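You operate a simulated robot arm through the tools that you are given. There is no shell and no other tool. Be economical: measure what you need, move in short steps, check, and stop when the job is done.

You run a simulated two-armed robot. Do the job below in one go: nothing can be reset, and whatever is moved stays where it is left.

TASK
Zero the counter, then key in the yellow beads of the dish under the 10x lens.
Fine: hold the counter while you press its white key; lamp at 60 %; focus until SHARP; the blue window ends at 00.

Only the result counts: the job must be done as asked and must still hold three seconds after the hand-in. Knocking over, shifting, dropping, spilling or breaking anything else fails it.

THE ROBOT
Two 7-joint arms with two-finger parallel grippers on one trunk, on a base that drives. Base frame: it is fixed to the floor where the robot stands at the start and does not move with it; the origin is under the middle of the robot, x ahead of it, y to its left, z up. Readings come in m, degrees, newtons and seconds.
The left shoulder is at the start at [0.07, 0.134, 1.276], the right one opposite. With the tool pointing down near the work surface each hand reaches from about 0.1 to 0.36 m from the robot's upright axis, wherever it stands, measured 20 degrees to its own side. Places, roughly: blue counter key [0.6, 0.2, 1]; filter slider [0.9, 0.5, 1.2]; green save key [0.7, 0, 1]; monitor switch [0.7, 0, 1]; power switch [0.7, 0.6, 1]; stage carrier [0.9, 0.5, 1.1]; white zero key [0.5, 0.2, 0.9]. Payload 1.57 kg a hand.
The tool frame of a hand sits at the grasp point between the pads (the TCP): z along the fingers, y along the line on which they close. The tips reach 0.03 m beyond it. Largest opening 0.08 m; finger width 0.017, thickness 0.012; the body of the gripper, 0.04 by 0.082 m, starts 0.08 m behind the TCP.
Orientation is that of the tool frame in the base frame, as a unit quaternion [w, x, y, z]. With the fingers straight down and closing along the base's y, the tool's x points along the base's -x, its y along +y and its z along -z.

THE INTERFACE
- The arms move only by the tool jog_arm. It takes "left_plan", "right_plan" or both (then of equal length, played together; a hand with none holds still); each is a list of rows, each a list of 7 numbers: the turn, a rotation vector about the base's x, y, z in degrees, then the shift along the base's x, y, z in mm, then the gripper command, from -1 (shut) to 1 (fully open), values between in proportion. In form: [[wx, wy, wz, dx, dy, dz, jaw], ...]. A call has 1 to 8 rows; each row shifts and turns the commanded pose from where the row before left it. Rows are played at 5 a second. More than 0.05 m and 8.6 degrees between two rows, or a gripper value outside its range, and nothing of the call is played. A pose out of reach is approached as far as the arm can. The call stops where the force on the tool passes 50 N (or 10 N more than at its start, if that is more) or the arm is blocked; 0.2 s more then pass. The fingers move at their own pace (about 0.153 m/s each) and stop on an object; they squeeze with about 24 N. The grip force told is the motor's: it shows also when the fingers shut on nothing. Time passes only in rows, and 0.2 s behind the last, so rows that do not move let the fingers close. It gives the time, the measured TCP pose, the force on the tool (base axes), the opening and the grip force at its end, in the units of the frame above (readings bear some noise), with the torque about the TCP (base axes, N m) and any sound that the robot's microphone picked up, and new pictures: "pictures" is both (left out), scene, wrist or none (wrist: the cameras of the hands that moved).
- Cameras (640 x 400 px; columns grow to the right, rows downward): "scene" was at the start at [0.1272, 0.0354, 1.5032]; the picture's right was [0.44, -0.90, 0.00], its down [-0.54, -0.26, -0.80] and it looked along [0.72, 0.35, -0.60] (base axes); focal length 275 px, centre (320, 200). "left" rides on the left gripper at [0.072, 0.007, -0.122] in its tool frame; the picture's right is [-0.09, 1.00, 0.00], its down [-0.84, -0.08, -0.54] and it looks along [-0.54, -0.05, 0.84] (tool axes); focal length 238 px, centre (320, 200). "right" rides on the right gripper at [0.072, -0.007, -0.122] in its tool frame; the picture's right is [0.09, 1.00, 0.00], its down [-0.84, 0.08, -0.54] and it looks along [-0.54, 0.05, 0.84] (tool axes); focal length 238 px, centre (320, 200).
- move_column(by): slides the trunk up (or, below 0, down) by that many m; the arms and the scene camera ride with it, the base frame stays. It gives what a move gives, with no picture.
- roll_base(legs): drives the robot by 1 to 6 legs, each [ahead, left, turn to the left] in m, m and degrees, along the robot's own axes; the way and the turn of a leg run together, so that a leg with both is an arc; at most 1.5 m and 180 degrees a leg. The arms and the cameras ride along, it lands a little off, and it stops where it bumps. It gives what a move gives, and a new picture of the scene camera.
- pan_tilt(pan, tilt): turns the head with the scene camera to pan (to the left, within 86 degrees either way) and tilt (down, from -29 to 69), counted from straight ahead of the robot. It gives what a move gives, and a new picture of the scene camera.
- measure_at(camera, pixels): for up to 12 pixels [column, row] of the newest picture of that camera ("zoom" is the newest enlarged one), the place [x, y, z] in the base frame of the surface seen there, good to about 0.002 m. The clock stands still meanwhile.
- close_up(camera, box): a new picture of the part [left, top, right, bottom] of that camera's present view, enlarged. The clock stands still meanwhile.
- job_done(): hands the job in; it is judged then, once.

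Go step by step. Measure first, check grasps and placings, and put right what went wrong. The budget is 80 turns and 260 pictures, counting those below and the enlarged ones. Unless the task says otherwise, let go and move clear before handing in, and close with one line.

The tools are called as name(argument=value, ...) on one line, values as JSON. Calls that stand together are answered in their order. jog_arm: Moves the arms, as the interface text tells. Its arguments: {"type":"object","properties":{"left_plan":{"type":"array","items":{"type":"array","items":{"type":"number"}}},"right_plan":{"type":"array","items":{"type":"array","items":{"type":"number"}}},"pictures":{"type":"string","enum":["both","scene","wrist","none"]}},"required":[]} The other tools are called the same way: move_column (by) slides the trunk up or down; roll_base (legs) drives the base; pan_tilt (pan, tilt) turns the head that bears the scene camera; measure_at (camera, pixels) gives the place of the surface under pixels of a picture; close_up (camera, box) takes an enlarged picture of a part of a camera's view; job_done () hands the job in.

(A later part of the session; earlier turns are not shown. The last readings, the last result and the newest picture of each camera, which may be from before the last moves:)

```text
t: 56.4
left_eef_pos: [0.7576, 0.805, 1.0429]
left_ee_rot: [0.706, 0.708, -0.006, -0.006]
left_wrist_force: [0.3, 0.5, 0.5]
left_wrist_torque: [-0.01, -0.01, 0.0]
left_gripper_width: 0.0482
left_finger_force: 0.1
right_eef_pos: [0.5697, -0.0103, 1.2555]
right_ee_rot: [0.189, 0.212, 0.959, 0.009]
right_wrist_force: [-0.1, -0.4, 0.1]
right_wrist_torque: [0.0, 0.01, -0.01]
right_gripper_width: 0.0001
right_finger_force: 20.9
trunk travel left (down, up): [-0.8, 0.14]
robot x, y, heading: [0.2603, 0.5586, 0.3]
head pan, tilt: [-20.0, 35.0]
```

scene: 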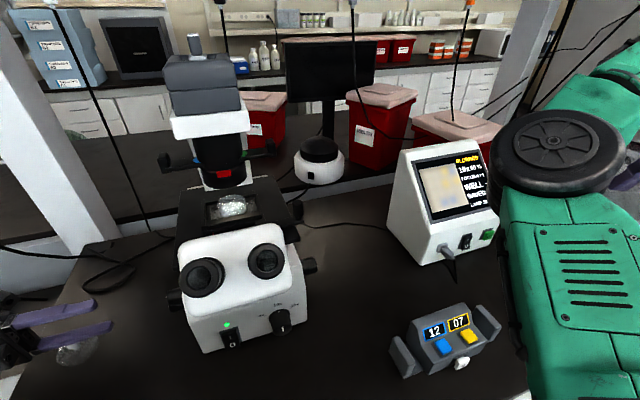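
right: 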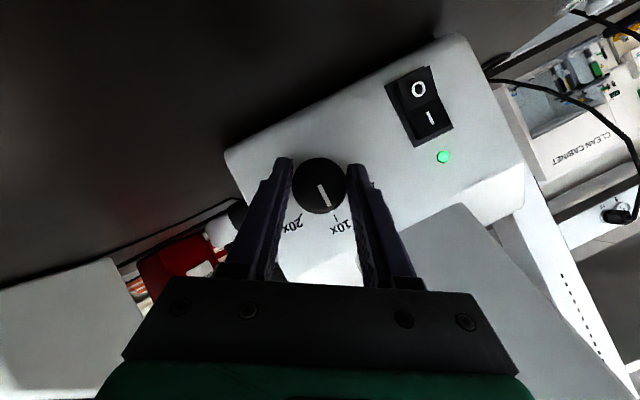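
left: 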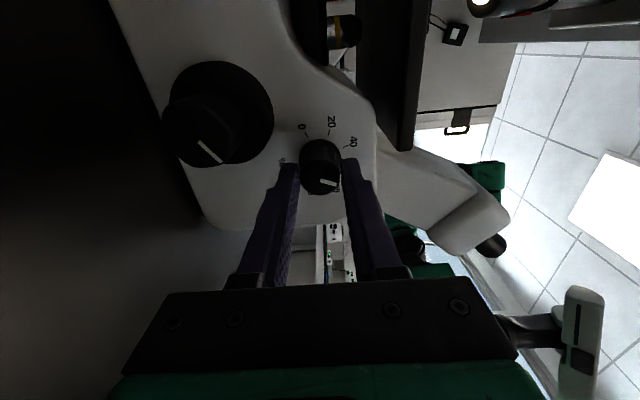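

Everything is in view. Get the left wrist view of the focus knob.

jog_arm(left_plan=[[0, 0, 0, 0, 0, 0, 0.3]], pictures="wrist")

close_up(camera="left", box=[200, 60, 360, 180])

```text
t: 56.8
left_eef_pos: [0.7559, 0.8057, 1.0434]
left_ee_rot: [0.707, 0.707, -0.005, -0.006]
left_wrist_force: [-0.5, 0.0, 0.4]
left_wrist_torque: [0.0, -0.01, 0.02]
left_gripper_width: 0.052
left_finger_force: 0.0
right_eef_pos: [0.5699, -0.0095, 1.2553]
right_ee_rot: [0.188, 0.213, 0.959, 0.008]
right_wrist_force: [-0.3, 0.3, 0.8]
right_wrist_torque: [-0.03, 0.03, -0.01]
right_gripper_width: 0.0001
right_finger_force: 21.3
trunk travel left (down, up): [-0.8, 0.14]
robot x, y, heading: [0.2626, 0.5573, 0.6]
head pan, tilt: [-20.0, 35.0]
```

left: 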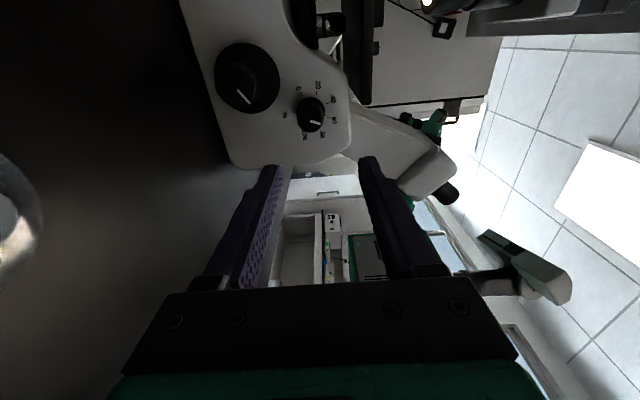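

```text
3.33 times, centred on (280, 120) of left
```

zoom: 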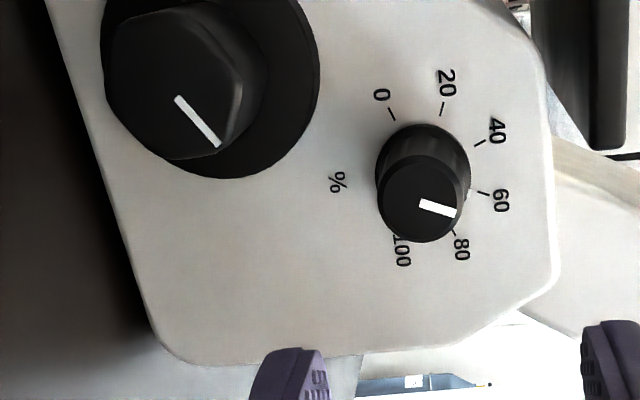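

measure_at(camera="left", pixels=[[237, 85], [225, 85], [249, 85], [237, 75], [237, 97], [217, 85], [262, 90], [237, 108], [311, 118]])

```text
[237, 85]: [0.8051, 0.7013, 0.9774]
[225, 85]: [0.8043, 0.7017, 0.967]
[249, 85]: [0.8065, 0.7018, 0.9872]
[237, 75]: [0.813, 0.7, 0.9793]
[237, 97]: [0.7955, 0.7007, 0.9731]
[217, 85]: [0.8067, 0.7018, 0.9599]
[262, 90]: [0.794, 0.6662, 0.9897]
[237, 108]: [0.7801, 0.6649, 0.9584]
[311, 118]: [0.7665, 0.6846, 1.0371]
```

The focus knob axis is at (0.804, z 0.978) with face y 0.702; a level hand would foul the lid beside it, so I'll approach tilted 45° from above. First raise and un-roll the hand.

jog_arm(left_plan=[[0, 8, 0, 0, 0, 40, 0.5], [0, 8, 0, 0, 0, 40, 0.5], [0, 8, 0, 0, 0, 0, 0.5], [0, 8, 0, 0, 0, 0, 0.5], [0, 8, 0, 0, 0, 0, 0.5], [0, 8, 0, 0, 0, 0, 0.5], [0, 8, 0, 0, 0, 0, 0.5], [0, 8, 0, 0, 0, 0, 0.5]], pictures="none")

```text
t: 58.6
left_eef_pos: [0.7569, 0.8064, 1.1229]
left_ee_rot: [0.602, 0.596, 0.371, -0.38]
left_wrist_force: [-0.2, 0.0, -0.2]
left_wrist_torque: [0.0, 0.03, -0.03]
left_gripper_width: 0.0598
left_finger_force: 0.0
right_eef_pos: [0.5691, -0.0107, 1.2554]
right_ee_rot: [0.188, 0.212, 0.959, 0.008]
right_wrist_force: [-0.3, 0.0, -0.1]
right_wrist_torque: [-0.02, 0.02, 0.0]
right_gripper_width: 0.0001
right_finger_force: 21.3
trunk travel left (down, up): [-0.8, 0.14]
robot x, y, heading: [0.2644, 0.5588, 0.6]
head pan, tilt: [-20.0, 35.0]
```

jog_arm(left_plan=[[0, 8.5, 0, 0, 0, 0, 0.5], [0, 8.5, 0, 0, 0, 0, 0.5], [0, 8.5, 0, 0, 0, 0, 0.5], [8.5, 0, 0, 0, 0, 0, 0.5], [8.5, 0, 0, 0, 0, 0, 0.5], [8.5, 0, 0, 0, 0, 0, 0.5], [8.5, 0, 0, 0, 0, 0, 0.5], [8.5, 0, 0, 0, 0, 0, 0.5]], pictures="both")

```text
t: 60.4
left_eef_pos: [0.7571, 0.8054, 1.1234]
left_ee_rot: [0.29, 0.648, 0.643, -0.288]
left_wrist_force: [0.9, -0.3, 0.6]
left_wrist_torque: [-0.01, 0.0, -0.03]
left_gripper_width: 0.0599
left_finger_force: 0.1
right_eef_pos: [0.5687, -0.0116, 1.2553]
right_ee_rot: [0.188, 0.211, 0.959, 0.009]
right_wrist_force: [0.3, 0.2, -0.6]
right_wrist_torque: [0.0, 0.01, 0.0]
right_gripper_width: 0.0001
right_finger_force: 21.4
trunk travel left (down, up): [-0.8, 0.14]
robot x, y, heading: [0.2625, 0.5567, 0.4]
head pan, tilt: [-20.0, 35.0]
```

scene: 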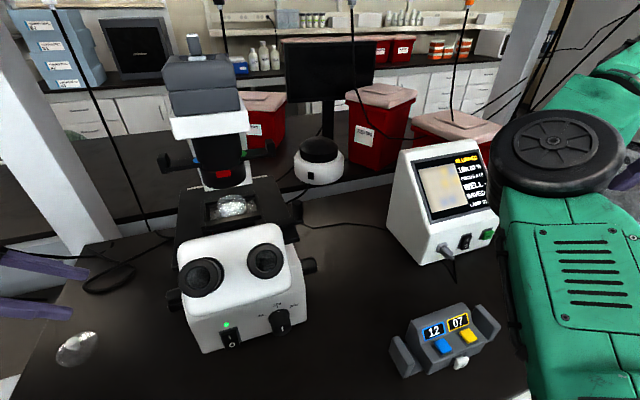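
left: 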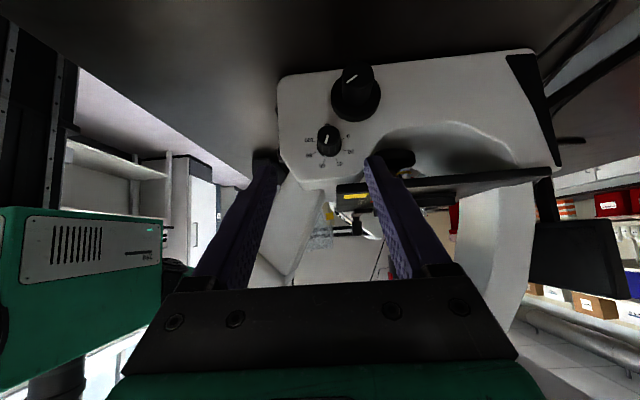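

Tilt is ~42°. Move to the pre-grasp point 0.1 m off the focus knob.

jog_arm(left_plan=[[0, 0, 0, 24, -17, -39, 0.5], [0, 0, 0, 23, -16, -39, 0.5], [0, 0, 0, 0, 0, 0, 0.5]], pictures="wrist")

close_up(camera="left", box=[240, 40, 400, 160])

```text
t: 61.2
left_eef_pos: [0.8041, 0.774, 1.0469]
left_ee_rot: [0.291, 0.648, 0.642, -0.288]
left_wrist_force: [0.4, 0.3, 0.1]
left_wrist_torque: [-0.01, 0.04, -0.01]
left_gripper_width: 0.0602
left_finger_force: 0.1
right_eef_pos: [0.568, -0.0094, 1.2566]
right_ee_rot: [0.188, 0.212, 0.959, 0.008]
right_wrist_force: [-0.5, 0.3, -0.1]
right_wrist_torque: [-0.03, -0.02, 0.03]
right_gripper_width: 0.0
right_finger_force: 21.5
trunk travel left (down, up): [-0.8, 0.14]
robot x, y, heading: [0.2613, 0.5584, 0.5]
head pan, tilt: [-20.0, 35.0]
```

left: 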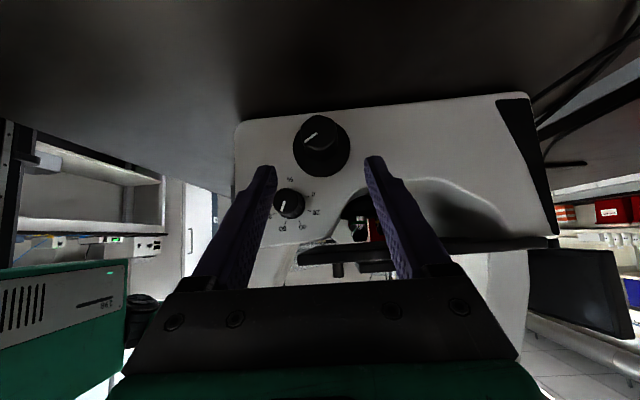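

```text
3.33 times, centred on (320, 100) of left
```

zoom: 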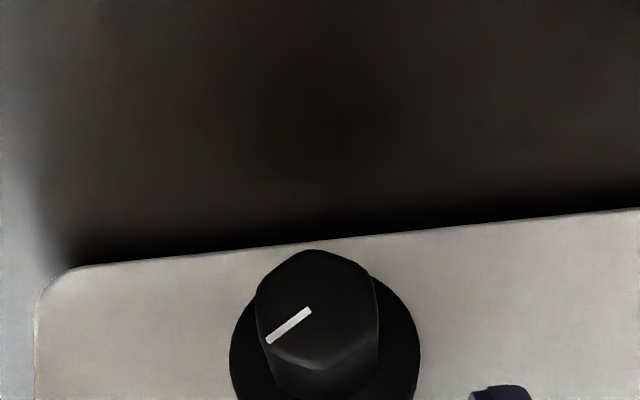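

Knob is centred between the fingers. Advance along the tool axis.

jog_arm(left_plan=[[0, 0, 0, 0, -25, -23, 0.35], [0, 0, 0, 0, -25, -23, 0.35], [0, 0, 0, 0, -25, -22, 0.35], [0, 0, 0, 0, 0, 0, 0.35]], pictures="wrist")

close_up(camera="left", box=[240, 80, 400, 200])

```text
t: 62.2
left_eef_pos: [0.8064, 0.6958, 0.9773]
left_ee_rot: [0.291, 0.648, 0.641, -0.289]
left_wrist_force: [-0.1, -0.1, -0.4]
left_wrist_torque: [0.01, 0.04, -0.02]
left_gripper_width: 0.0542
left_finger_force: 0.1
right_eef_pos: [0.5694, -0.0104, 1.2567]
right_ee_rot: [0.187, 0.211, 0.959, 0.009]
right_wrist_force: [0.3, 0.1, 0.6]
right_wrist_torque: [-0.03, -0.01, 0.0]
right_gripper_width: 0.0001
right_finger_force: 21.5
trunk travel left (down, up): [-0.8, 0.14]
robot x, y, heading: [0.2603, 0.5596, 0.7]
head pan, tilt: [-20.0, 35.0]
```

left: 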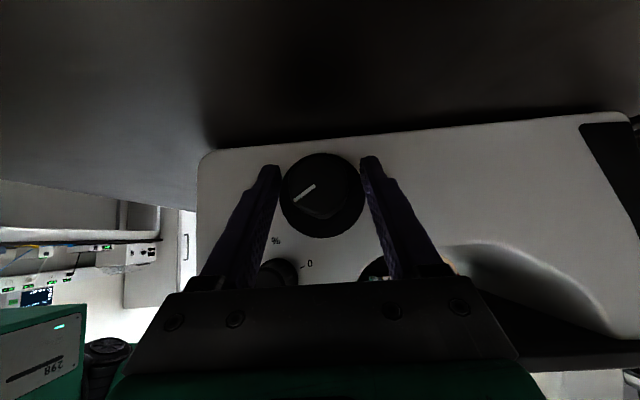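

```text
3.33 times, centred on (320, 140) of left
```

zoom: 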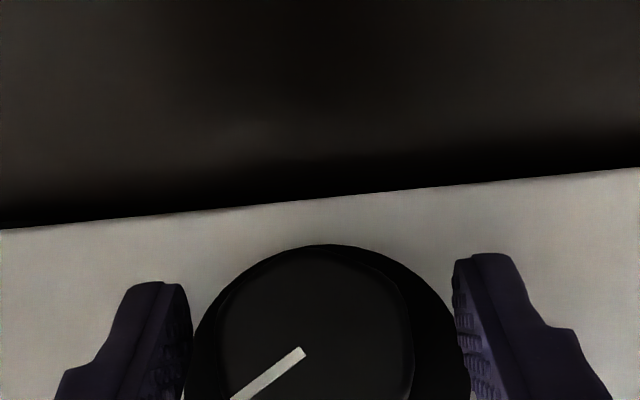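

In place. Close and turn a first trial of 24° about -y, then read the monitor.

jog_arm(left_plan=[[0, 0, 0, 0, 0, 0, -1], [0, 0, 0, 0, 0, 0, -1], [0, -8, 0, 0, 0, 0, -1], [0, -8, 0, 0, 0, 0, -1], [0, -8, 0, 0, 0, 0, -1]], pictures="both")

close_up(camera="scene", box=[400, 140, 500, 220])

```text
t: 63.4
left_eef_pos: [0.8024, 0.6961, 0.9781]
left_ee_rot: [0.418, 0.694, 0.567, -0.148]
left_wrist_force: [-8.5, -3.0, -5.3]
left_wrist_torque: [-0.41, 0.07, 1.11]
left_gripper_width: 0.0348
left_finger_force: 42.8
right_eef_pos: [0.5678, -0.0116, 1.255]
right_ee_rot: [0.189, 0.212, 0.959, 0.008]
right_wrist_force: [-0.1, -0.1, 0.2]
right_wrist_torque: [0.04, -0.01, 0.0]
right_gripper_width: 0.0
right_finger_force: 20.8
trunk travel left (down, up): [-0.8, 0.14]
robot x, y, heading: [0.2598, 0.5585, 0.6]
head pan, tilt: [-20.0, 35.0]
```

scene: 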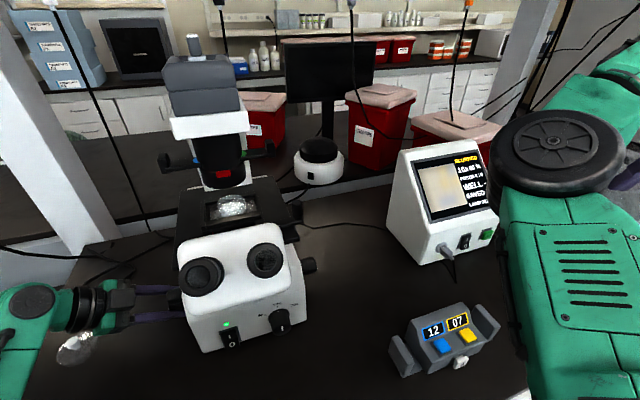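
left: 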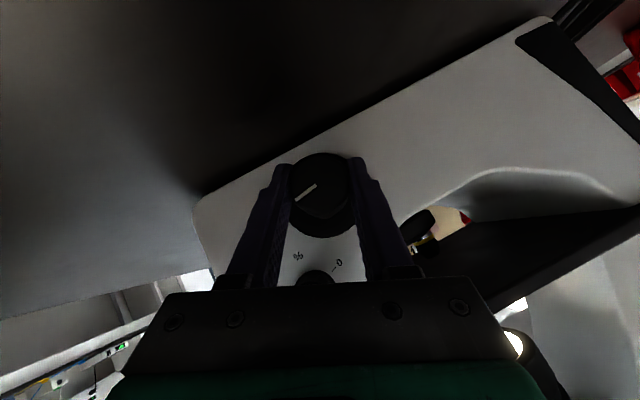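

```text
5.00 times, centred on (450, 180) of scene
```

zoom: 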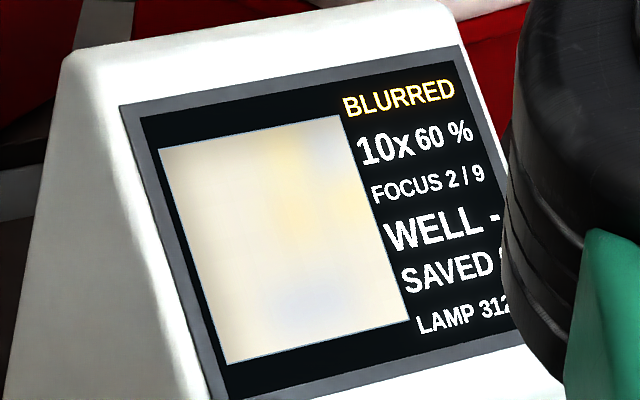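

24° moved it from 4 to 2 and blurrier; so turn the other way, +48° (to about 6).

jog_arm(left_plan=[[0, 8, 0, 0, 0, 0, -1], [0, 8, 0, 0, 0, 0, -1], [0, 8, 0, 0, 0, 0, -1], [0, 8, 0, 0, 0, 0, -1], [0, 8, 0, 0, 0, 0, -1], [0, 8, 0, 0, 0, 0, -1]], pictures="scene")

close_up(camera="scene", box=[400, 140, 500, 220])

```text
t: 64.8
left_eef_pos: [0.8052, 0.6954, 0.9773]
left_ee_rot: [0.155, 0.577, 0.687, -0.414]
left_wrist_force: [14.4, -4.7, -0.3]
left_wrist_torque: [-0.3, -0.02, 0.25]
left_gripper_width: 0.035
left_finger_force: 42.0
left hand out of reach, approached as far as the arm can: row 6
right_eef_pos: [0.5742, -0.013, 1.253]
right_ee_rot: [0.187, 0.212, 0.959, 0.01]
right_wrist_force: [0.4, -0.2, 1.2]
right_wrist_torque: [0.02, -0.02, 0.0]
right_gripper_width: 0.0
right_finger_force: 21.6
trunk travel left (down, up): [-0.8, 0.14]
robot x, y, heading: [0.266, 0.5588, 0.5]
head pan, tilt: [-20.0, 35.0]
```

scene: 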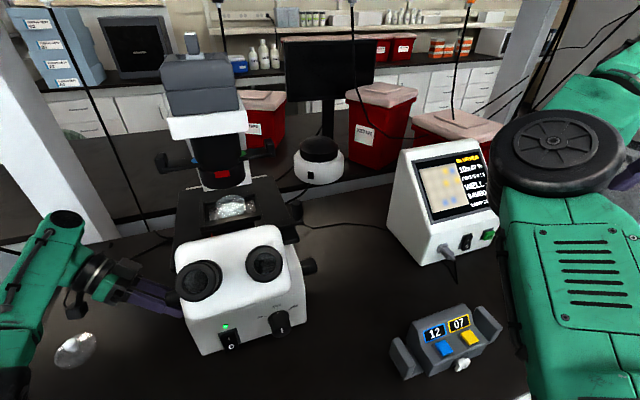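

```text
5.00 times, centred on (450, 180) of scene
```

zoom: 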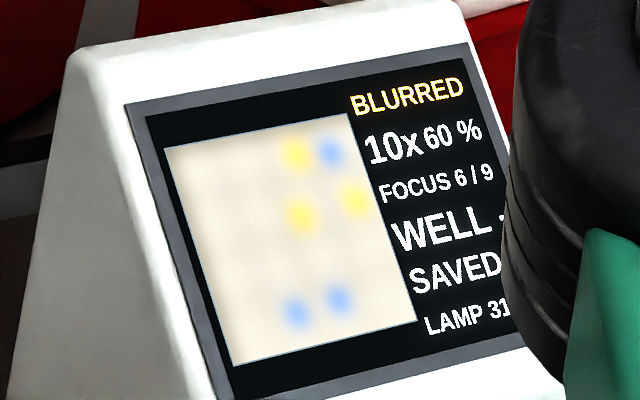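

FOCUS 6/9 is much clearer: 3 yellow and 3 blue blobs. I'll regrasp (open, roll back, close) and go on one or two steps.

jog_arm(left_plan=[[0, 0, 0, 0, 0, 0, 0.35], [0, 0, 0, 0, 0, 0, 0.35], [0, -8, 0, 0, 0, 0, 0.35], [0, -8, 0, 0, 0, 0, 0.35], [0, -8, 0, 0, 0, 0, 0.35], [0, -8, 0, 0, 0, 0, 0.35], [0, -6, 0, -1, 0, 0, 0.35]], pictures="wrist")

```text
t: 66.4
left_eef_pos: [0.7996, 0.6997, 0.9791]
left_ee_rot: [0.367, 0.679, 0.601, -0.206]
left_wrist_force: [0.5, 0.5, -0.5]
left_wrist_torque: [0.03, -0.01, 0.01]
left_gripper_width: 0.0541
left_finger_force: 0.2
right_eef_pos: [0.5685, -0.0109, 1.2554]
right_ee_rot: [0.188, 0.212, 0.959, 0.008]
right_wrist_force: [0.4, -0.4, -0.6]
right_wrist_torque: [0.01, 0.05, 0.03]
right_gripper_width: 0.0002
right_finger_force: 21.2
trunk travel left (down, up): [-0.8, 0.14]
robot x, y, heading: [0.2589, 0.5574, 0.3]
head pan, tilt: [-20.0, 35.0]
```

left: 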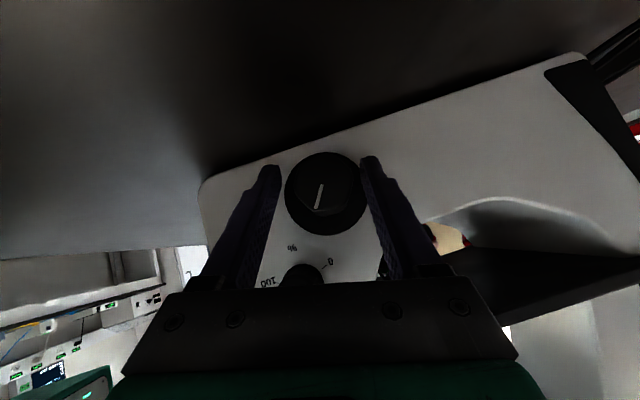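

Regrasp and turn +12° (about one step).

jog_arm(left_plan=[[0, 0, 0, 2, -2, 0, 0.35], [0, 0, 0, 0, 0, 0, -1], [0, 0, 0, 0, 0, 0, -1], [0, 6, 0, 0, 0, 0, -1], [0, 6, 0, 0, 0, 0, -1], [0, 0, 0, 0, 0, 0, -1]], pictures="scene")

close_up(camera="scene", box=[400, 140, 500, 220])

```text
t: 67.8
left_eef_pos: [0.8031, 0.6965, 0.9778]
left_ee_rot: [0.303, 0.652, 0.637, -0.278]
left_wrist_force: [10.6, -0.6, 9.9]
left_wrist_torque: [0.08, -0.06, 0.71]
left_gripper_width: 0.0354
left_finger_force: 42.7
right_eef_pos: [0.5706, -0.0111, 1.2552]
right_ee_rot: [0.188, 0.212, 0.959, 0.009]
right_wrist_force: [-0.8, 0.1, 0.1]
right_wrist_torque: [0.02, 0.0, 0.07]
right_gripper_width: 0.0
right_finger_force: 21.4
trunk travel left (down, up): [-0.8, 0.14]
robot x, y, heading: [0.2624, 0.5605, 0.7]
head pan, tilt: [-20.0, 35.0]
```

scene: 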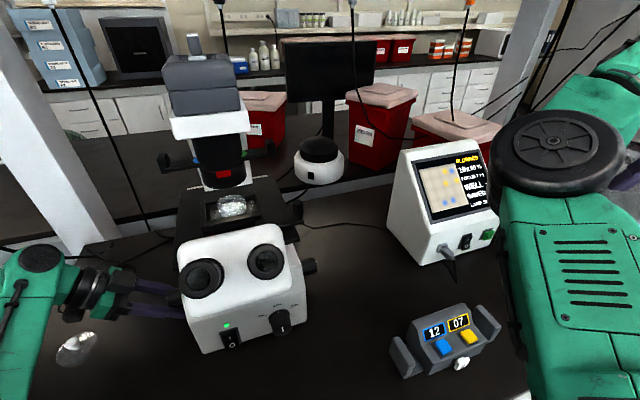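

```text
5.00 times, centred on (450, 180) of scene
```

zoom: 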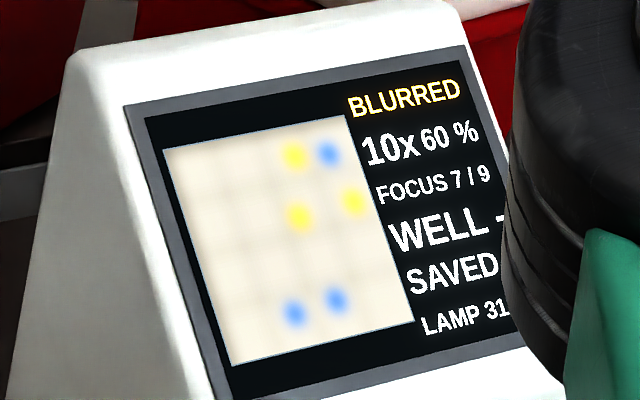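

FOCUS 7/9, still BLURRED but clearer. One more step.

jog_arm(left_plan=[[0, 6, 0, 0, 0, 0, -1], [0, 6, 0, 0, 0, 0, -1], [0, 0, 0, 0, 0, 0, -1]], pictures="scene")

close_up(camera="scene", box=[400, 140, 500, 220])

```text
t: 68.6
left_eef_pos: [0.8051, 0.6953, 0.9784]
left_ee_rot: [0.235, 0.619, 0.665, -0.345]
left_wrist_force: [14.8, 1.9, 15.0]
left_wrist_torque: [0.34, -0.03, 0.76]
left_gripper_width: 0.0354
left_finger_force: 42.4
right_eef_pos: [0.5709, -0.0107, 1.2556]
right_ee_rot: [0.187, 0.211, 0.959, 0.009]
right_wrist_force: [-0.8, -0.4, -0.3]
right_wrist_torque: [0.01, 0.01, 0.0]
right_gripper_width: 0.0
right_finger_force: 21.4
trunk travel left (down, up): [-0.8, 0.14]
robot x, y, heading: [0.2578, 0.5601, 0.3]
head pan, tilt: [-20.0, 35.0]
```

scene: 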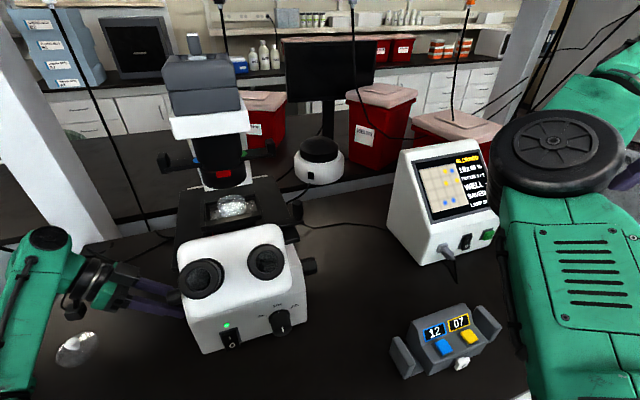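

```text
5.00 times, centred on (450, 180) of scene
```

zoom: 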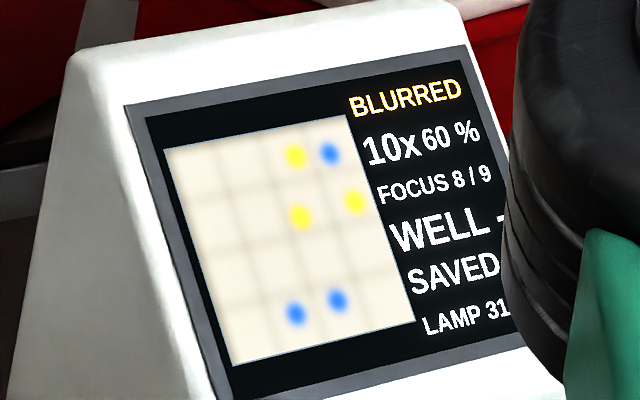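

FOCUS 8/9, nearly sharp. One more step to 9.

jog_arm(left_plan=[[0, 6, 0, 0, 0, 0, -1], [0, 6, 0, 0, 0, 0, -1], [0, 0, 0, 0, 0, 0, -1]], pictures="scene")

close_up(camera="scene", box=[400, 140, 500, 220])

```text
t: 69.4
left_eef_pos: [0.8062, 0.6974, 0.9785]
left_ee_rot: [0.165, 0.581, 0.686, -0.406]
left_wrist_force: [21.9, 3.2, 18.4]
left_wrist_torque: [0.09, -0.08, 0.84]
left_gripper_width: 0.0354
left_finger_force: 42.5
right_eef_pos: [0.5722, -0.0104, 1.254]
right_ee_rot: [0.186, 0.212, 0.959, 0.008]
right_wrist_force: [-0.3, -0.6, -0.8]
right_wrist_torque: [0.0, 0.01, 0.02]
right_gripper_width: 0.0001
right_finger_force: 21.1
trunk travel left (down, up): [-0.8, 0.14]
robot x, y, heading: [0.2646, 0.5615, 0.4]
head pan, tilt: [-20.0, 35.0]
```

scene: 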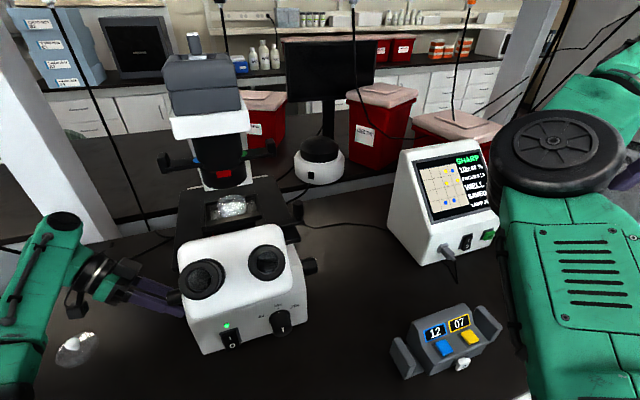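

```text
5.00 times, centred on (450, 180) of scene
```

zoom: 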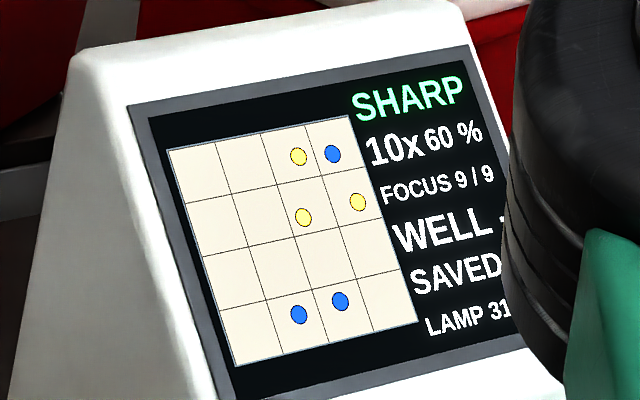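

SHARP at 9/9, with 3 yellow beads (298,157), (303,217), (357,202) and 3 blue. Release the focus knob and retreat.

jog_arm(left_plan=[[0, 0, 0, 0, 0, 0, 0.35], [0, 0, 0, 0, 0, 0, 0.35], [0, 0, 0, 8, 25, 21, 0.35], [0, 0, 0, 8, 25, 21, 0.35], [0, 0, 0, 8, 25, 21, 0.35], [0, -8, 0, 0, 15, 25, 0.35], [0, -8, 0, 0, 15, 25, 0.35]], pictures="scene")

close_up(camera="scene", box=[400, 140, 500, 220])

```text
t: 71.0
left_eef_pos: [0.799, 0.7875, 1.0841]
left_ee_rot: [0.258, 0.632, 0.656, -0.323]
left_wrist_force: [0.0, -0.5, -0.3]
left_wrist_torque: [-0.01, 0.02, 0.02]
left_gripper_width: 0.0538
left_finger_force: 0.1
left hand out of reach, approached as far as the arm can: row 3, 4, 5
right_eef_pos: [0.5677, -0.0115, 1.2559]
right_ee_rot: [0.189, 0.212, 0.959, 0.008]
right_wrist_force: [0.0, -0.4, 0.0]
right_wrist_torque: [0.04, -0.03, 0.01]
right_gripper_width: 0.0
right_finger_force: 21.3
trunk travel left (down, up): [-0.8, 0.14]
robot x, y, heading: [0.2625, 0.5584, 0.4]
head pan, tilt: [-20.0, 35.0]
```

scene: 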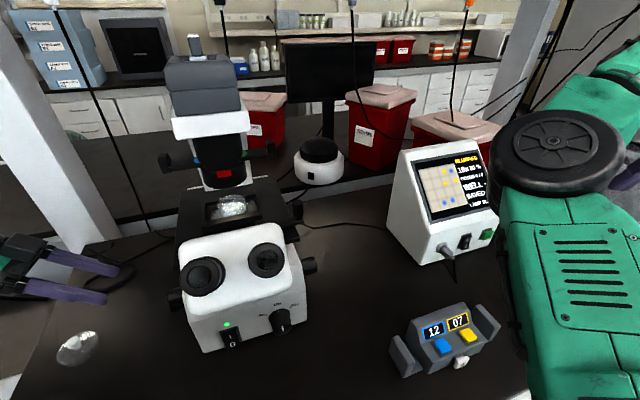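

```text
5.00 times, centred on (450, 180) of scene
```

zoom: 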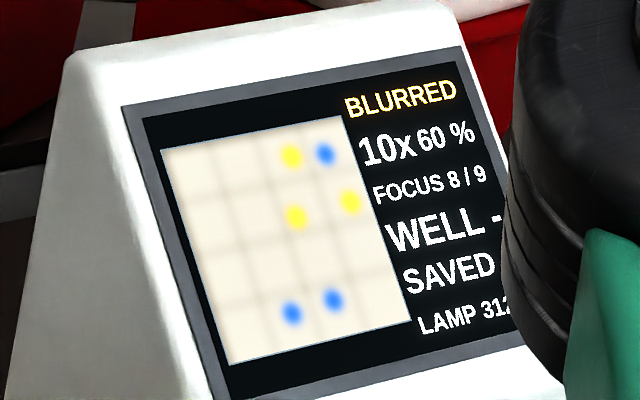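

The hand dragged the knob back to 8 while retreating. I'll regrasp at a better roll so release happens within reach.

jog_arm(left_plan=[[0, -7, 0, -3, -10, -18, 0.35], [0, -7, 0, -3, -10, -18, 0.35], [0, -6, 0, -3, -10, -18, 0.35], [0, 0, 0, 0, 0, 0, 0.35]], pictures="wrist")

```text
t: 72.0
left_eef_pos: [0.7898, 0.7553, 1.0294]
left_ee_rot: [0.367, 0.678, 0.602, -0.207]
left_wrist_force: [-0.7, 0.6, -0.1]
left_wrist_torque: [-0.01, -0.02, 0.01]
left_gripper_width: 0.0539
left_finger_force: 0.1
right_eef_pos: [0.5701, -0.0105, 1.2549]
right_ee_rot: [0.187, 0.212, 0.959, 0.009]
right_wrist_force: [0.4, 0.8, 0.4]
right_wrist_torque: [0.0, 0.0, 0.01]
right_gripper_width: 0.0001
right_finger_force: 21.7
trunk travel left (down, up): [-0.8, 0.14]
robot x, y, heading: [0.259, 0.561, 0.6]
head pan, tilt: [-20.0, 35.0]
```

left: 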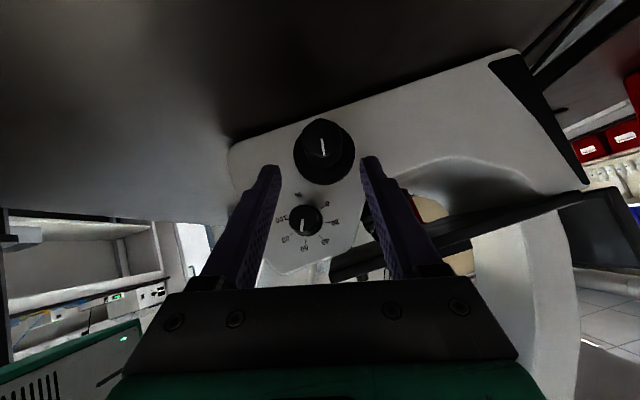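

jog_arm(left_plan=[[0, 0, 0, 5, -20, -18, 0.35], [0, 0, 0, 4, -20, -17, 0.35], [0, 0, 0, 4, -19, -17, 0.35], [0, 0, 0, 0, 0, 0, -1], [0, 0, 0, 0, 0, 0, -1], [0, 6, 0, 0, 0, 0, -1], [0, 6, 0, 0, 0, 0, -1], [0, 0, 0, 0, 0, 0, -1]], pictures="scene")

close_up(camera="scene", box=[400, 140, 500, 220])

```text
t: 73.8
left_eef_pos: [0.8046, 0.6981, 0.9771]
left_ee_rot: [0.305, 0.651, 0.638, -0.277]
left_wrist_force: [23.1, 5.3, 22.0]
left_wrist_torque: [0.25, -0.09, 0.54]
left_gripper_width: 0.0352
left_finger_force: 42.4
right_eef_pos: [0.5728, -0.0087, 1.2562]
right_ee_rot: [0.187, 0.212, 0.959, 0.007]
right_wrist_force: [0.4, -0.4, -0.2]
right_wrist_torque: [0.02, 0.0, -0.02]
right_gripper_width: 0.0
right_finger_force: 20.8
trunk travel left (down, up): [-0.8, 0.14]
robot x, y, heading: [0.2602, 0.5593, 0.1]
head pan, tilt: [-20.0, 35.0]
```

scene: 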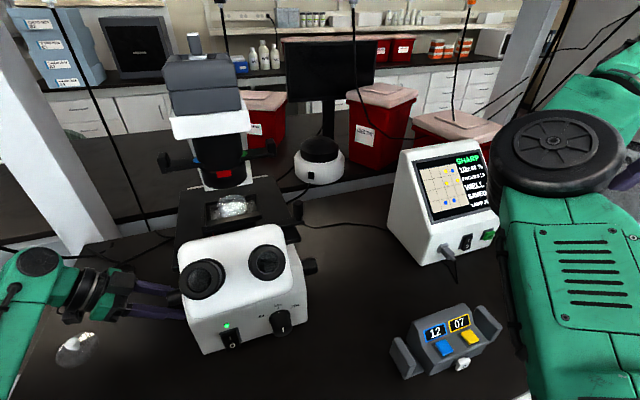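

```text
5.00 times, centred on (450, 180) of scene
```

zoom: 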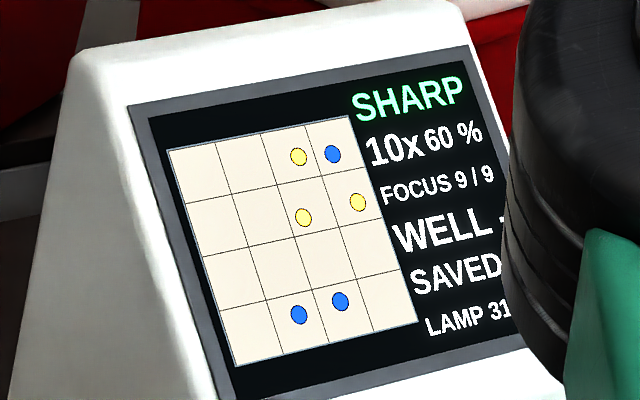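

SHARP again. A touch of margin (+3°), then open and withdraw straight along the tool axis.

jog_arm(left_plan=[[0, 3, 0, 0, 0, 0, -1], [0, 0, 0, 0, 0, 0, 0.35], [0, 0, 0, 0, 0, 0, 0.35], [0, 0, 0, 0, 25, 22, 0.35], [0, 0, 0, 0, 25, 22, 0.35], [0, 0, 0, 0, 25, 22, 0.35]], pictures="scene")

close_up(camera="scene", box=[400, 140, 500, 220])

```text
t: 75.2
left_eef_pos: [0.8023, 0.7717, 1.0413]
left_ee_rot: [0.284, 0.647, 0.643, -0.295]
left_wrist_force: [0.1, 0.9, -0.1]
left_wrist_torque: [0.0, 0.01, 0.02]
left_gripper_width: 0.0541
left_finger_force: 0.1
right_eef_pos: [0.5697, -0.0113, 1.2562]
right_ee_rot: [0.188, 0.212, 0.959, 0.008]
right_wrist_force: [0.2, -0.5, -1.0]
right_wrist_torque: [0.03, 0.02, 0.0]
right_gripper_width: 0.0001
right_finger_force: 21.2
trunk travel left (down, up): [-0.8, 0.14]
robot x, y, heading: [0.2622, 0.5582, 0.5]
head pan, tilt: [-20.0, 35.0]
```

scene: 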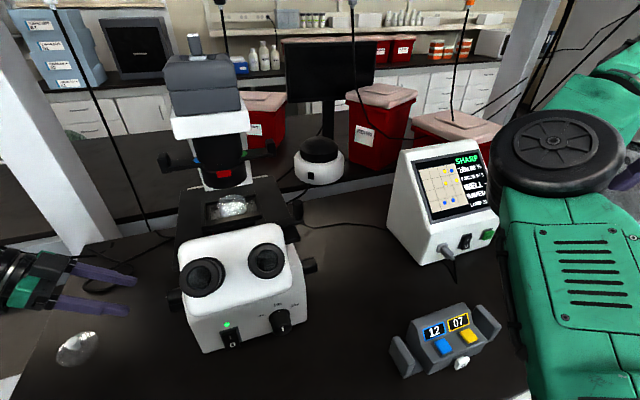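

```text
5.00 times, centred on (450, 180) of scene
```

zoom: 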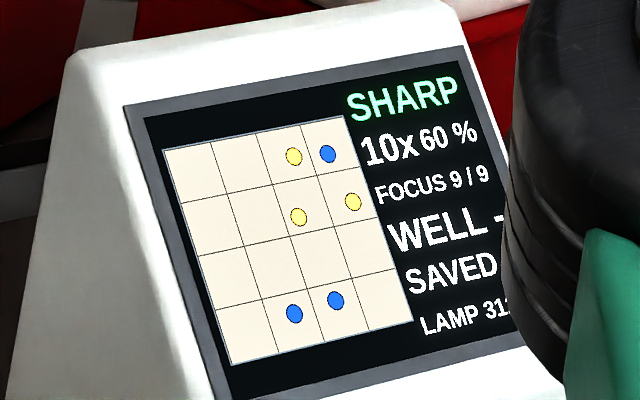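

SHARP, 10x, 60 % hold after release; 3 yellow beads to key in. Now drive back and right to the counter.

roll_base(legs=[[-0.33, 0, -0.4], [0, -0.35, 0]])

pan_tilt(pan=0, tilt=40)

```text
t: 79.3
left_eef_pos: [0.4778, 0.4221, 1.0413]
left_ee_rot: [0.287, 0.642, 0.647, -0.294]
left_wrist_force: [0.5, 0.0, -0.3]
left_wrist_torque: [-0.02, -0.03, 0.01]
left_gripper_width: 0.0542
left_finger_force: 0.0
right_eef_pos: [0.2499, -0.3631, 1.2564]
right_ee_rot: [0.187, 0.208, 0.96, 0.009]
right_wrist_force: [-0.5, 0.4, 0.5]
right_wrist_torque: [0.0, 0.0, 0.0]
right_gripper_width: 0.0
right_finger_force: 20.7
trunk travel left (down, up): [-0.8, 0.14]
robot x, y, heading: [-0.0621, 0.2035, 0.8]
head pan, tilt: [-20.0, 35.0]
```

scene: 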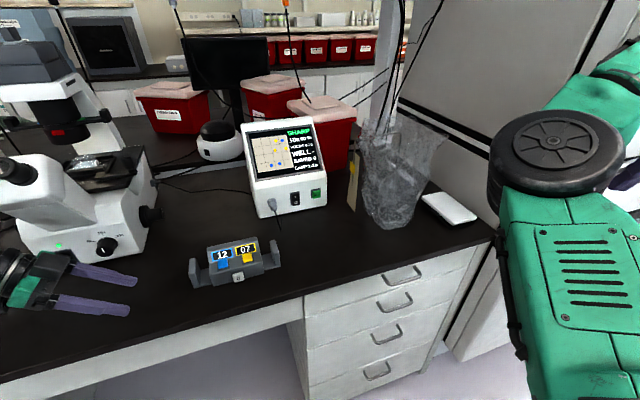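

```text
t: 80.1
left_eef_pos: [0.4775, 0.4202, 1.0411]
left_ee_rot: [0.286, 0.643, 0.647, -0.294]
left_wrist_force: [-0.4, 0.3, -0.5]
left_wrist_torque: [0.01, -0.04, 0.01]
left_gripper_width: 0.0539
left_finger_force: 0.1
right_eef_pos: [0.2502, -0.3637, 1.2545]
right_ee_rot: [0.188, 0.209, 0.96, 0.009]
right_wrist_force: [0.0, -0.4, 0.2]
right_wrist_torque: [0.01, 0.03, 0.0]
right_gripper_width: 0.0
right_finger_force: 21.5
trunk travel left (down, up): [-0.8, 0.14]
robot x, y, heading: [-0.0623, 0.205, 0.7]
head pan, tilt: [0.0, 40.0]
```

scene: 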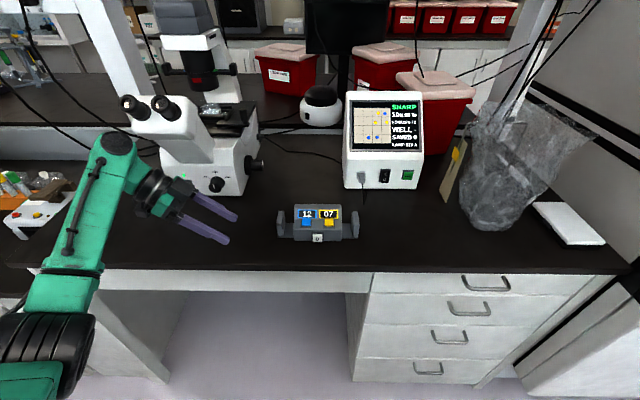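

A clear view of monitor and counter. Measure the counter precisely.

close_up(camera="scene", box=[340, 85, 430, 195])

close_up(camera="scene", box=[270, 195, 370, 250])

measure_at(camera="zoom", pixels=[[80, 120], [60, 200], [510, 160], [545, 150], [545, 220], [298, 285], [298, 265], [220, 180], [375, 180], [300, 75], [90, 205], [500, 225]])

```text
3.64 times, centred on (385, 140) of scene
```

zoom: 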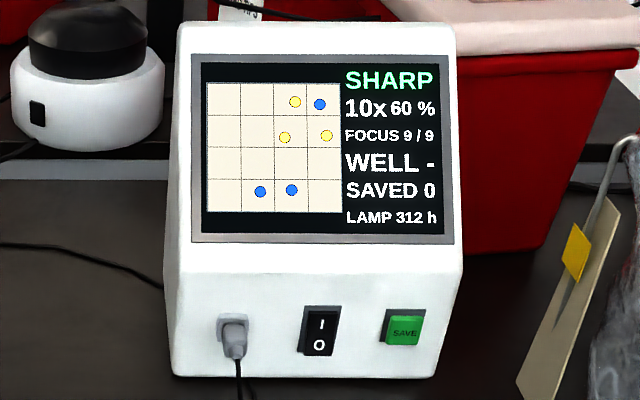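

```text
6.40 times, centred on (320, 222) of scene
```

zoom: 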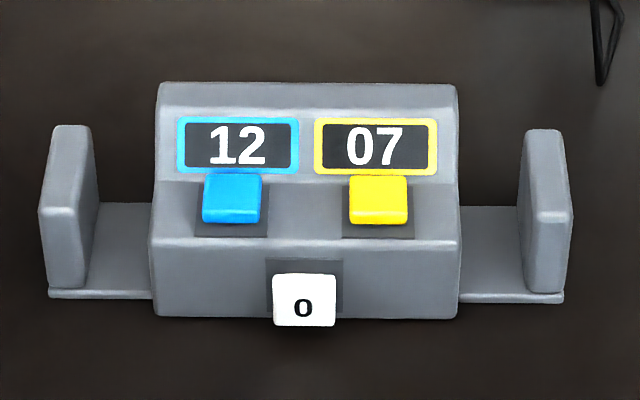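

```text
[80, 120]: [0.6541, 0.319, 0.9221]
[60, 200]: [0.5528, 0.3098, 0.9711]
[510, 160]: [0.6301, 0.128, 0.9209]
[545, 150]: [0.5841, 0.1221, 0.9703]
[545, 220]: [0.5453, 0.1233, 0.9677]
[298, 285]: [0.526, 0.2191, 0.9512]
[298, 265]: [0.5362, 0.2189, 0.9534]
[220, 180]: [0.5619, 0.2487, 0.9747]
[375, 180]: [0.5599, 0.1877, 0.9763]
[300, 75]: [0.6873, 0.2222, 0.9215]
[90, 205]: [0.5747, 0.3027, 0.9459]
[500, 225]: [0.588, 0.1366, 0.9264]
```

Counter: left wing at x 0.55–0.585, y 0.30–0.317, top 0.971; white key face (0.525, 0.218, 0.948); yellow key (0.554, 0.186, 0.976). I'll orient the left hand straight down over the left wing's line and bring the right hand over, pitched 45°.

jog_arm(left_plan=[[3.2, 3.1, 7.0, -3.4, -9, 10, 0.1], [3.2, 3.1, 7.0, -3.4, -9, 10, 0.1], [3.2, 3.1, 7.0, -3.4, -9, 10, 0.1], [3.2, 3.1, 7.0, -3.4, -9, 10, 0.1], [3.2, 3.1, 7.0, -3.4, -9, 10, 0.1], [3.2, 3.1, 7.0, -3.4, -9, 10, 0.1], [3.2, 3.1, 7.0, -3.4, -9, 10, 0.1], [3.2, 3.1, 7.0, -3.4, -9, 10, 0.1]], right_plan=[[-1.3, -2.8, 2.75, 8, 38, -8, -1], [-1.3, -2.8, 2.75, 8, 38, -8, -1], [-1.3, -2.8, 2.75, 8, 38, -8, -1], [-1.3, -2.8, 2.75, 8, 38, -8, -1], [-1.3, -2.8, 2.75, 8, 38, -8, -1], [-1.3, -2.8, 2.75, 8, 38, -8, -1], [-1.3, -2.8, 2.75, 8, 38, -8, -1], [-1.3, -2.8, 2.75, 8, 38, -8, -1]], pictures="scene")

```text
t: 81.9
left_eef_pos: [0.4472, 0.3494, 1.1231]
left_ee_rot: [0.107, 0.239, 0.959, -0.107]
left_wrist_force: [-0.8, 0.0, -0.2]
left_wrist_torque: [0.01, -0.02, 0.02]
left_gripper_width: 0.044
left_finger_force: 0.0
right_eef_pos: [0.2931, -0.184, 1.1999]
right_ee_rot: [0.383, 0.0, 0.924, -0.002]
right_wrist_force: [-1.0, -0.8, -1.3]
right_wrist_torque: [-0.01, -0.04, 0.03]
right_gripper_width: 0.0
right_finger_force: 20.9
right hand out of reach, approached as far as the arm can: row 5, 6, 7, 8
trunk travel left (down, up): [-0.8, 0.14]
robot x, y, heading: [-0.0601, 0.2059, 0.9]
head pan, tilt: [0.0, 40.0]
```

scene: 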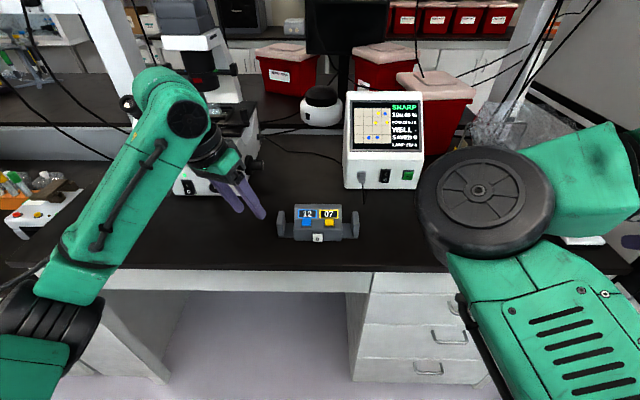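

Right needs to swing farther out in front. Move it forward first, then inward, while the left finishes its turn.

jog_arm(left_plan=[[3.2, 3.1, 7.0, 0, -10, 0, 0.1], [3.2, 3.1, 7.0, 0, -10, 0, 0.1], [3.2, 3.1, 7.0, 0, -10, 0, 0.1], [3.2, 3.1, 7.0, 0, -8, 0, 0.1], [0, 0, 0, 0, 0, 0, 0.1], [0, 0, 0, 0, 0, 0, 0.1], [0, 0, 0, 0, 0, 0, 0.1], [0, 0, 0, 0, 0, 0, 0.1]], right_plan=[[0, 0, 0, 35, 20, 0, -1], [0, 0, 0, 35, 20, 0, -1], [0, 0, 0, 35, 20, 0, -1], [0, 0, 0, 20, 40, 0, -1], [0, 0, 0, 5, 45, 0, -1], [0, 0, 0, 0, 45, -10, -1], [0, 0, 0, 0, 45, -20, -1], [0, 0, 0, 0, 45, -20, -1]], pictures="scene")

```text
t: 83.9
left_eef_pos: [0.4503, 0.3103, 1.1218]
left_ee_rot: [0.0, -0.001, 1.0, 0.003]
left_wrist_force: [0.0, -0.2, 1.0]
left_wrist_torque: [0.02, 0.01, -0.02]
left_gripper_width: 0.044
left_finger_force: 0.0
right_eef_pos: [0.4537, 0.0049, 1.1623]
right_ee_rot: [0.396, 0.018, 0.917, -0.044]
right_wrist_force: [-0.3, 0.0, -0.3]
right_wrist_torque: [-0.02, 0.02, 0.05]
right_gripper_width: 0.0002
right_finger_force: 21.7
right hand out of reach, approached as far as the arm can: row 1, 2, 4, 5, 6
trunk travel left (down, up): [-0.8, 0.14]
robot x, y, heading: [-0.0603, 0.2069, 0.9]
head pan, tilt: [0.0, 40.0]
stopped in row 8 (right hand): the arm was blocked; the commanded pose is now the measured one
```

scene: 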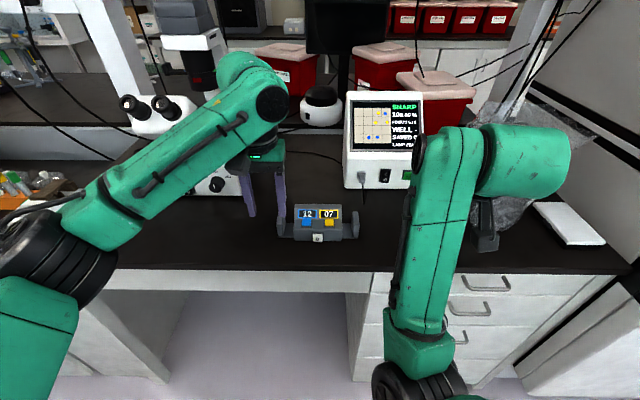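

The right arm got blocked; check where its elbow is relative to the table.

measure_at(camera="scene", pixels=[[415, 350], [390, 340], [420, 385], [440, 200], [405, 275], [440, 275], [480, 235], [260, 150], [80, 250]])

jog_arm(right_plan=[[0, 0, 0, 15, 15, 0, -1], [0, 0, 0, 15, 15, 0, -1], [0, 0, 0, 15, 15, 0, -1]], pictures="both")

```text
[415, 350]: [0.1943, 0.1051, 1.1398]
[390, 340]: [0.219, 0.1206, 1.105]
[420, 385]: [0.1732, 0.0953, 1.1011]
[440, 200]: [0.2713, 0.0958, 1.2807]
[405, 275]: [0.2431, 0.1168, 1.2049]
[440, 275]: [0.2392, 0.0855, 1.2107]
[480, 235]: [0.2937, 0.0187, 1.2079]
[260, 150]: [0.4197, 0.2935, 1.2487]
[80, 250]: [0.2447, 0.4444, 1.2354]
```

```text
t: 84.7
left_eef_pos: [0.4511, 0.3108, 1.1213]
left_ee_rot: [0.0, -0.001, 1.0, 0.002]
left_wrist_force: [-0.8, 0.3, -0.3]
left_wrist_torque: [-0.02, -0.03, 0.01]
left_gripper_width: 0.0441
left_finger_force: 0.0
right_eef_pos: [0.4984, 0.0457, 1.1613]
right_ee_rot: [0.394, 0.019, 0.917, -0.051]
right_wrist_force: [0.7, 0.4, -0.6]
right_wrist_torque: [-0.03, -0.01, -0.04]
right_gripper_width: 0.0
right_finger_force: 21.2
trunk travel left (down, up): [-0.8, 0.14]
robot x, y, heading: [-0.0646, 0.2072, 1.0]
head pan, tilt: [0.0, 40.0]
```

scene: 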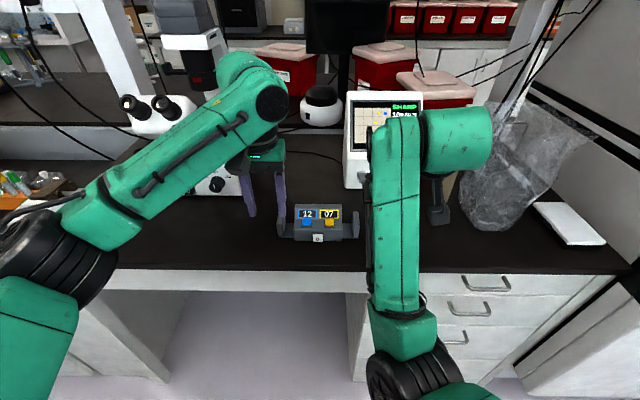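
right: 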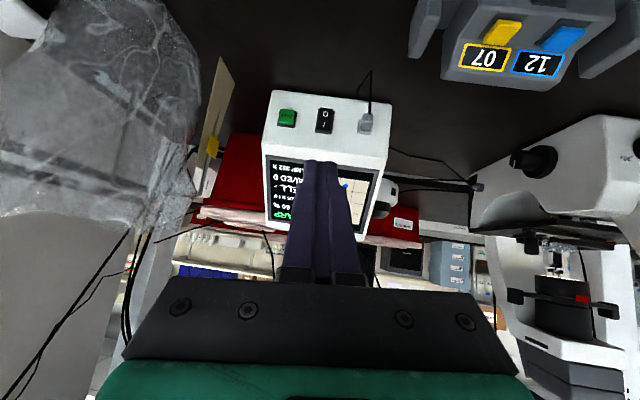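

It moves now. Bring the base forward 0.065 m so the left hand is closer over the wing.

roll_base(legs=[[0.065, 0.02, -0.8]])

jog_arm(right_plan=[[0, 0, 0, -10, 40, -20, -1], [0, 0, 0, -15, 40, -20, -1], [0, 0, 0, -15, 40, -20, -1]], pictures="scene")

```text
t: 85.7
left_eef_pos: [0.5112, 0.3215, 1.1247]
left_ee_rot: [0.002, 0.008, 1.0, 0.002]
left_wrist_force: [0.4, 0.1, -0.6]
left_wrist_torque: [0.0, 0.0, 0.01]
left_gripper_width: 0.0441
left_finger_force: 0.1
right_eef_pos: [0.5543, 0.0545, 1.166]
right_ee_rot: [0.397, 0.027, 0.916, -0.051]
right_wrist_force: [-0.9, 0.2, -0.6]
right_wrist_torque: [0.01, 0.01, 0.03]
right_gripper_width: 0.0001
right_finger_force: 21.3
trunk travel left (down, up): [-0.8, 0.14]
robot x, y, heading: [-0.0003, 0.2248, 0.1]
head pan, tilt: [0.0, 40.0]
```

scene: 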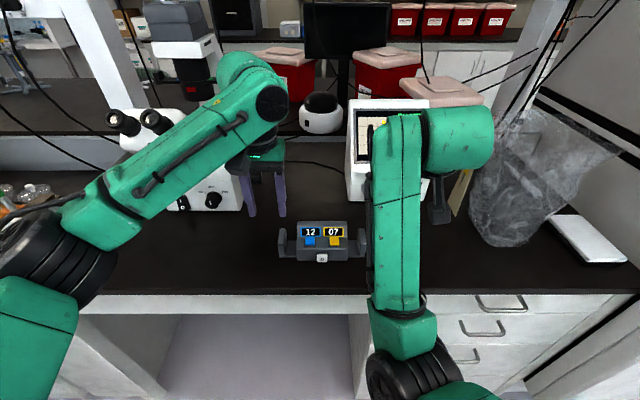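

```text
t: 86.4
left_eef_pos: [0.5161, 0.3234, 1.122]
left_ee_rot: [-0.001, 0.007, 1.0, 0.001]
left_wrist_force: [0.9, -0.6, 0.6]
left_wrist_torque: [0.0, -0.02, 0.0]
left_gripper_width: 0.0437
left_finger_force: 0.1
right_eef_pos: [0.5441, 0.0947, 1.1451]
right_ee_rot: [0.432, 0.046, 0.892, -0.124]
right_wrist_force: [0.2, 0.2, 0.2]
right_wrist_torque: [-0.01, 0.0, 0.0]
right_gripper_width: 0.0
right_finger_force: 21.6
trunk travel left (down, up): [-0.8, 0.14]
robot x, y, heading: [-0.0007, 0.225, -0.2]
head pan, tilt: [0.0, 40.0]
stopped in row 3 (right hand): the arm was blocked; the commanded pose is now the measured one
```

scene: 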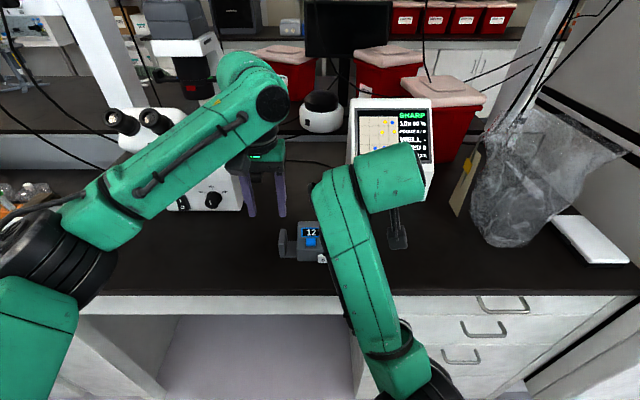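

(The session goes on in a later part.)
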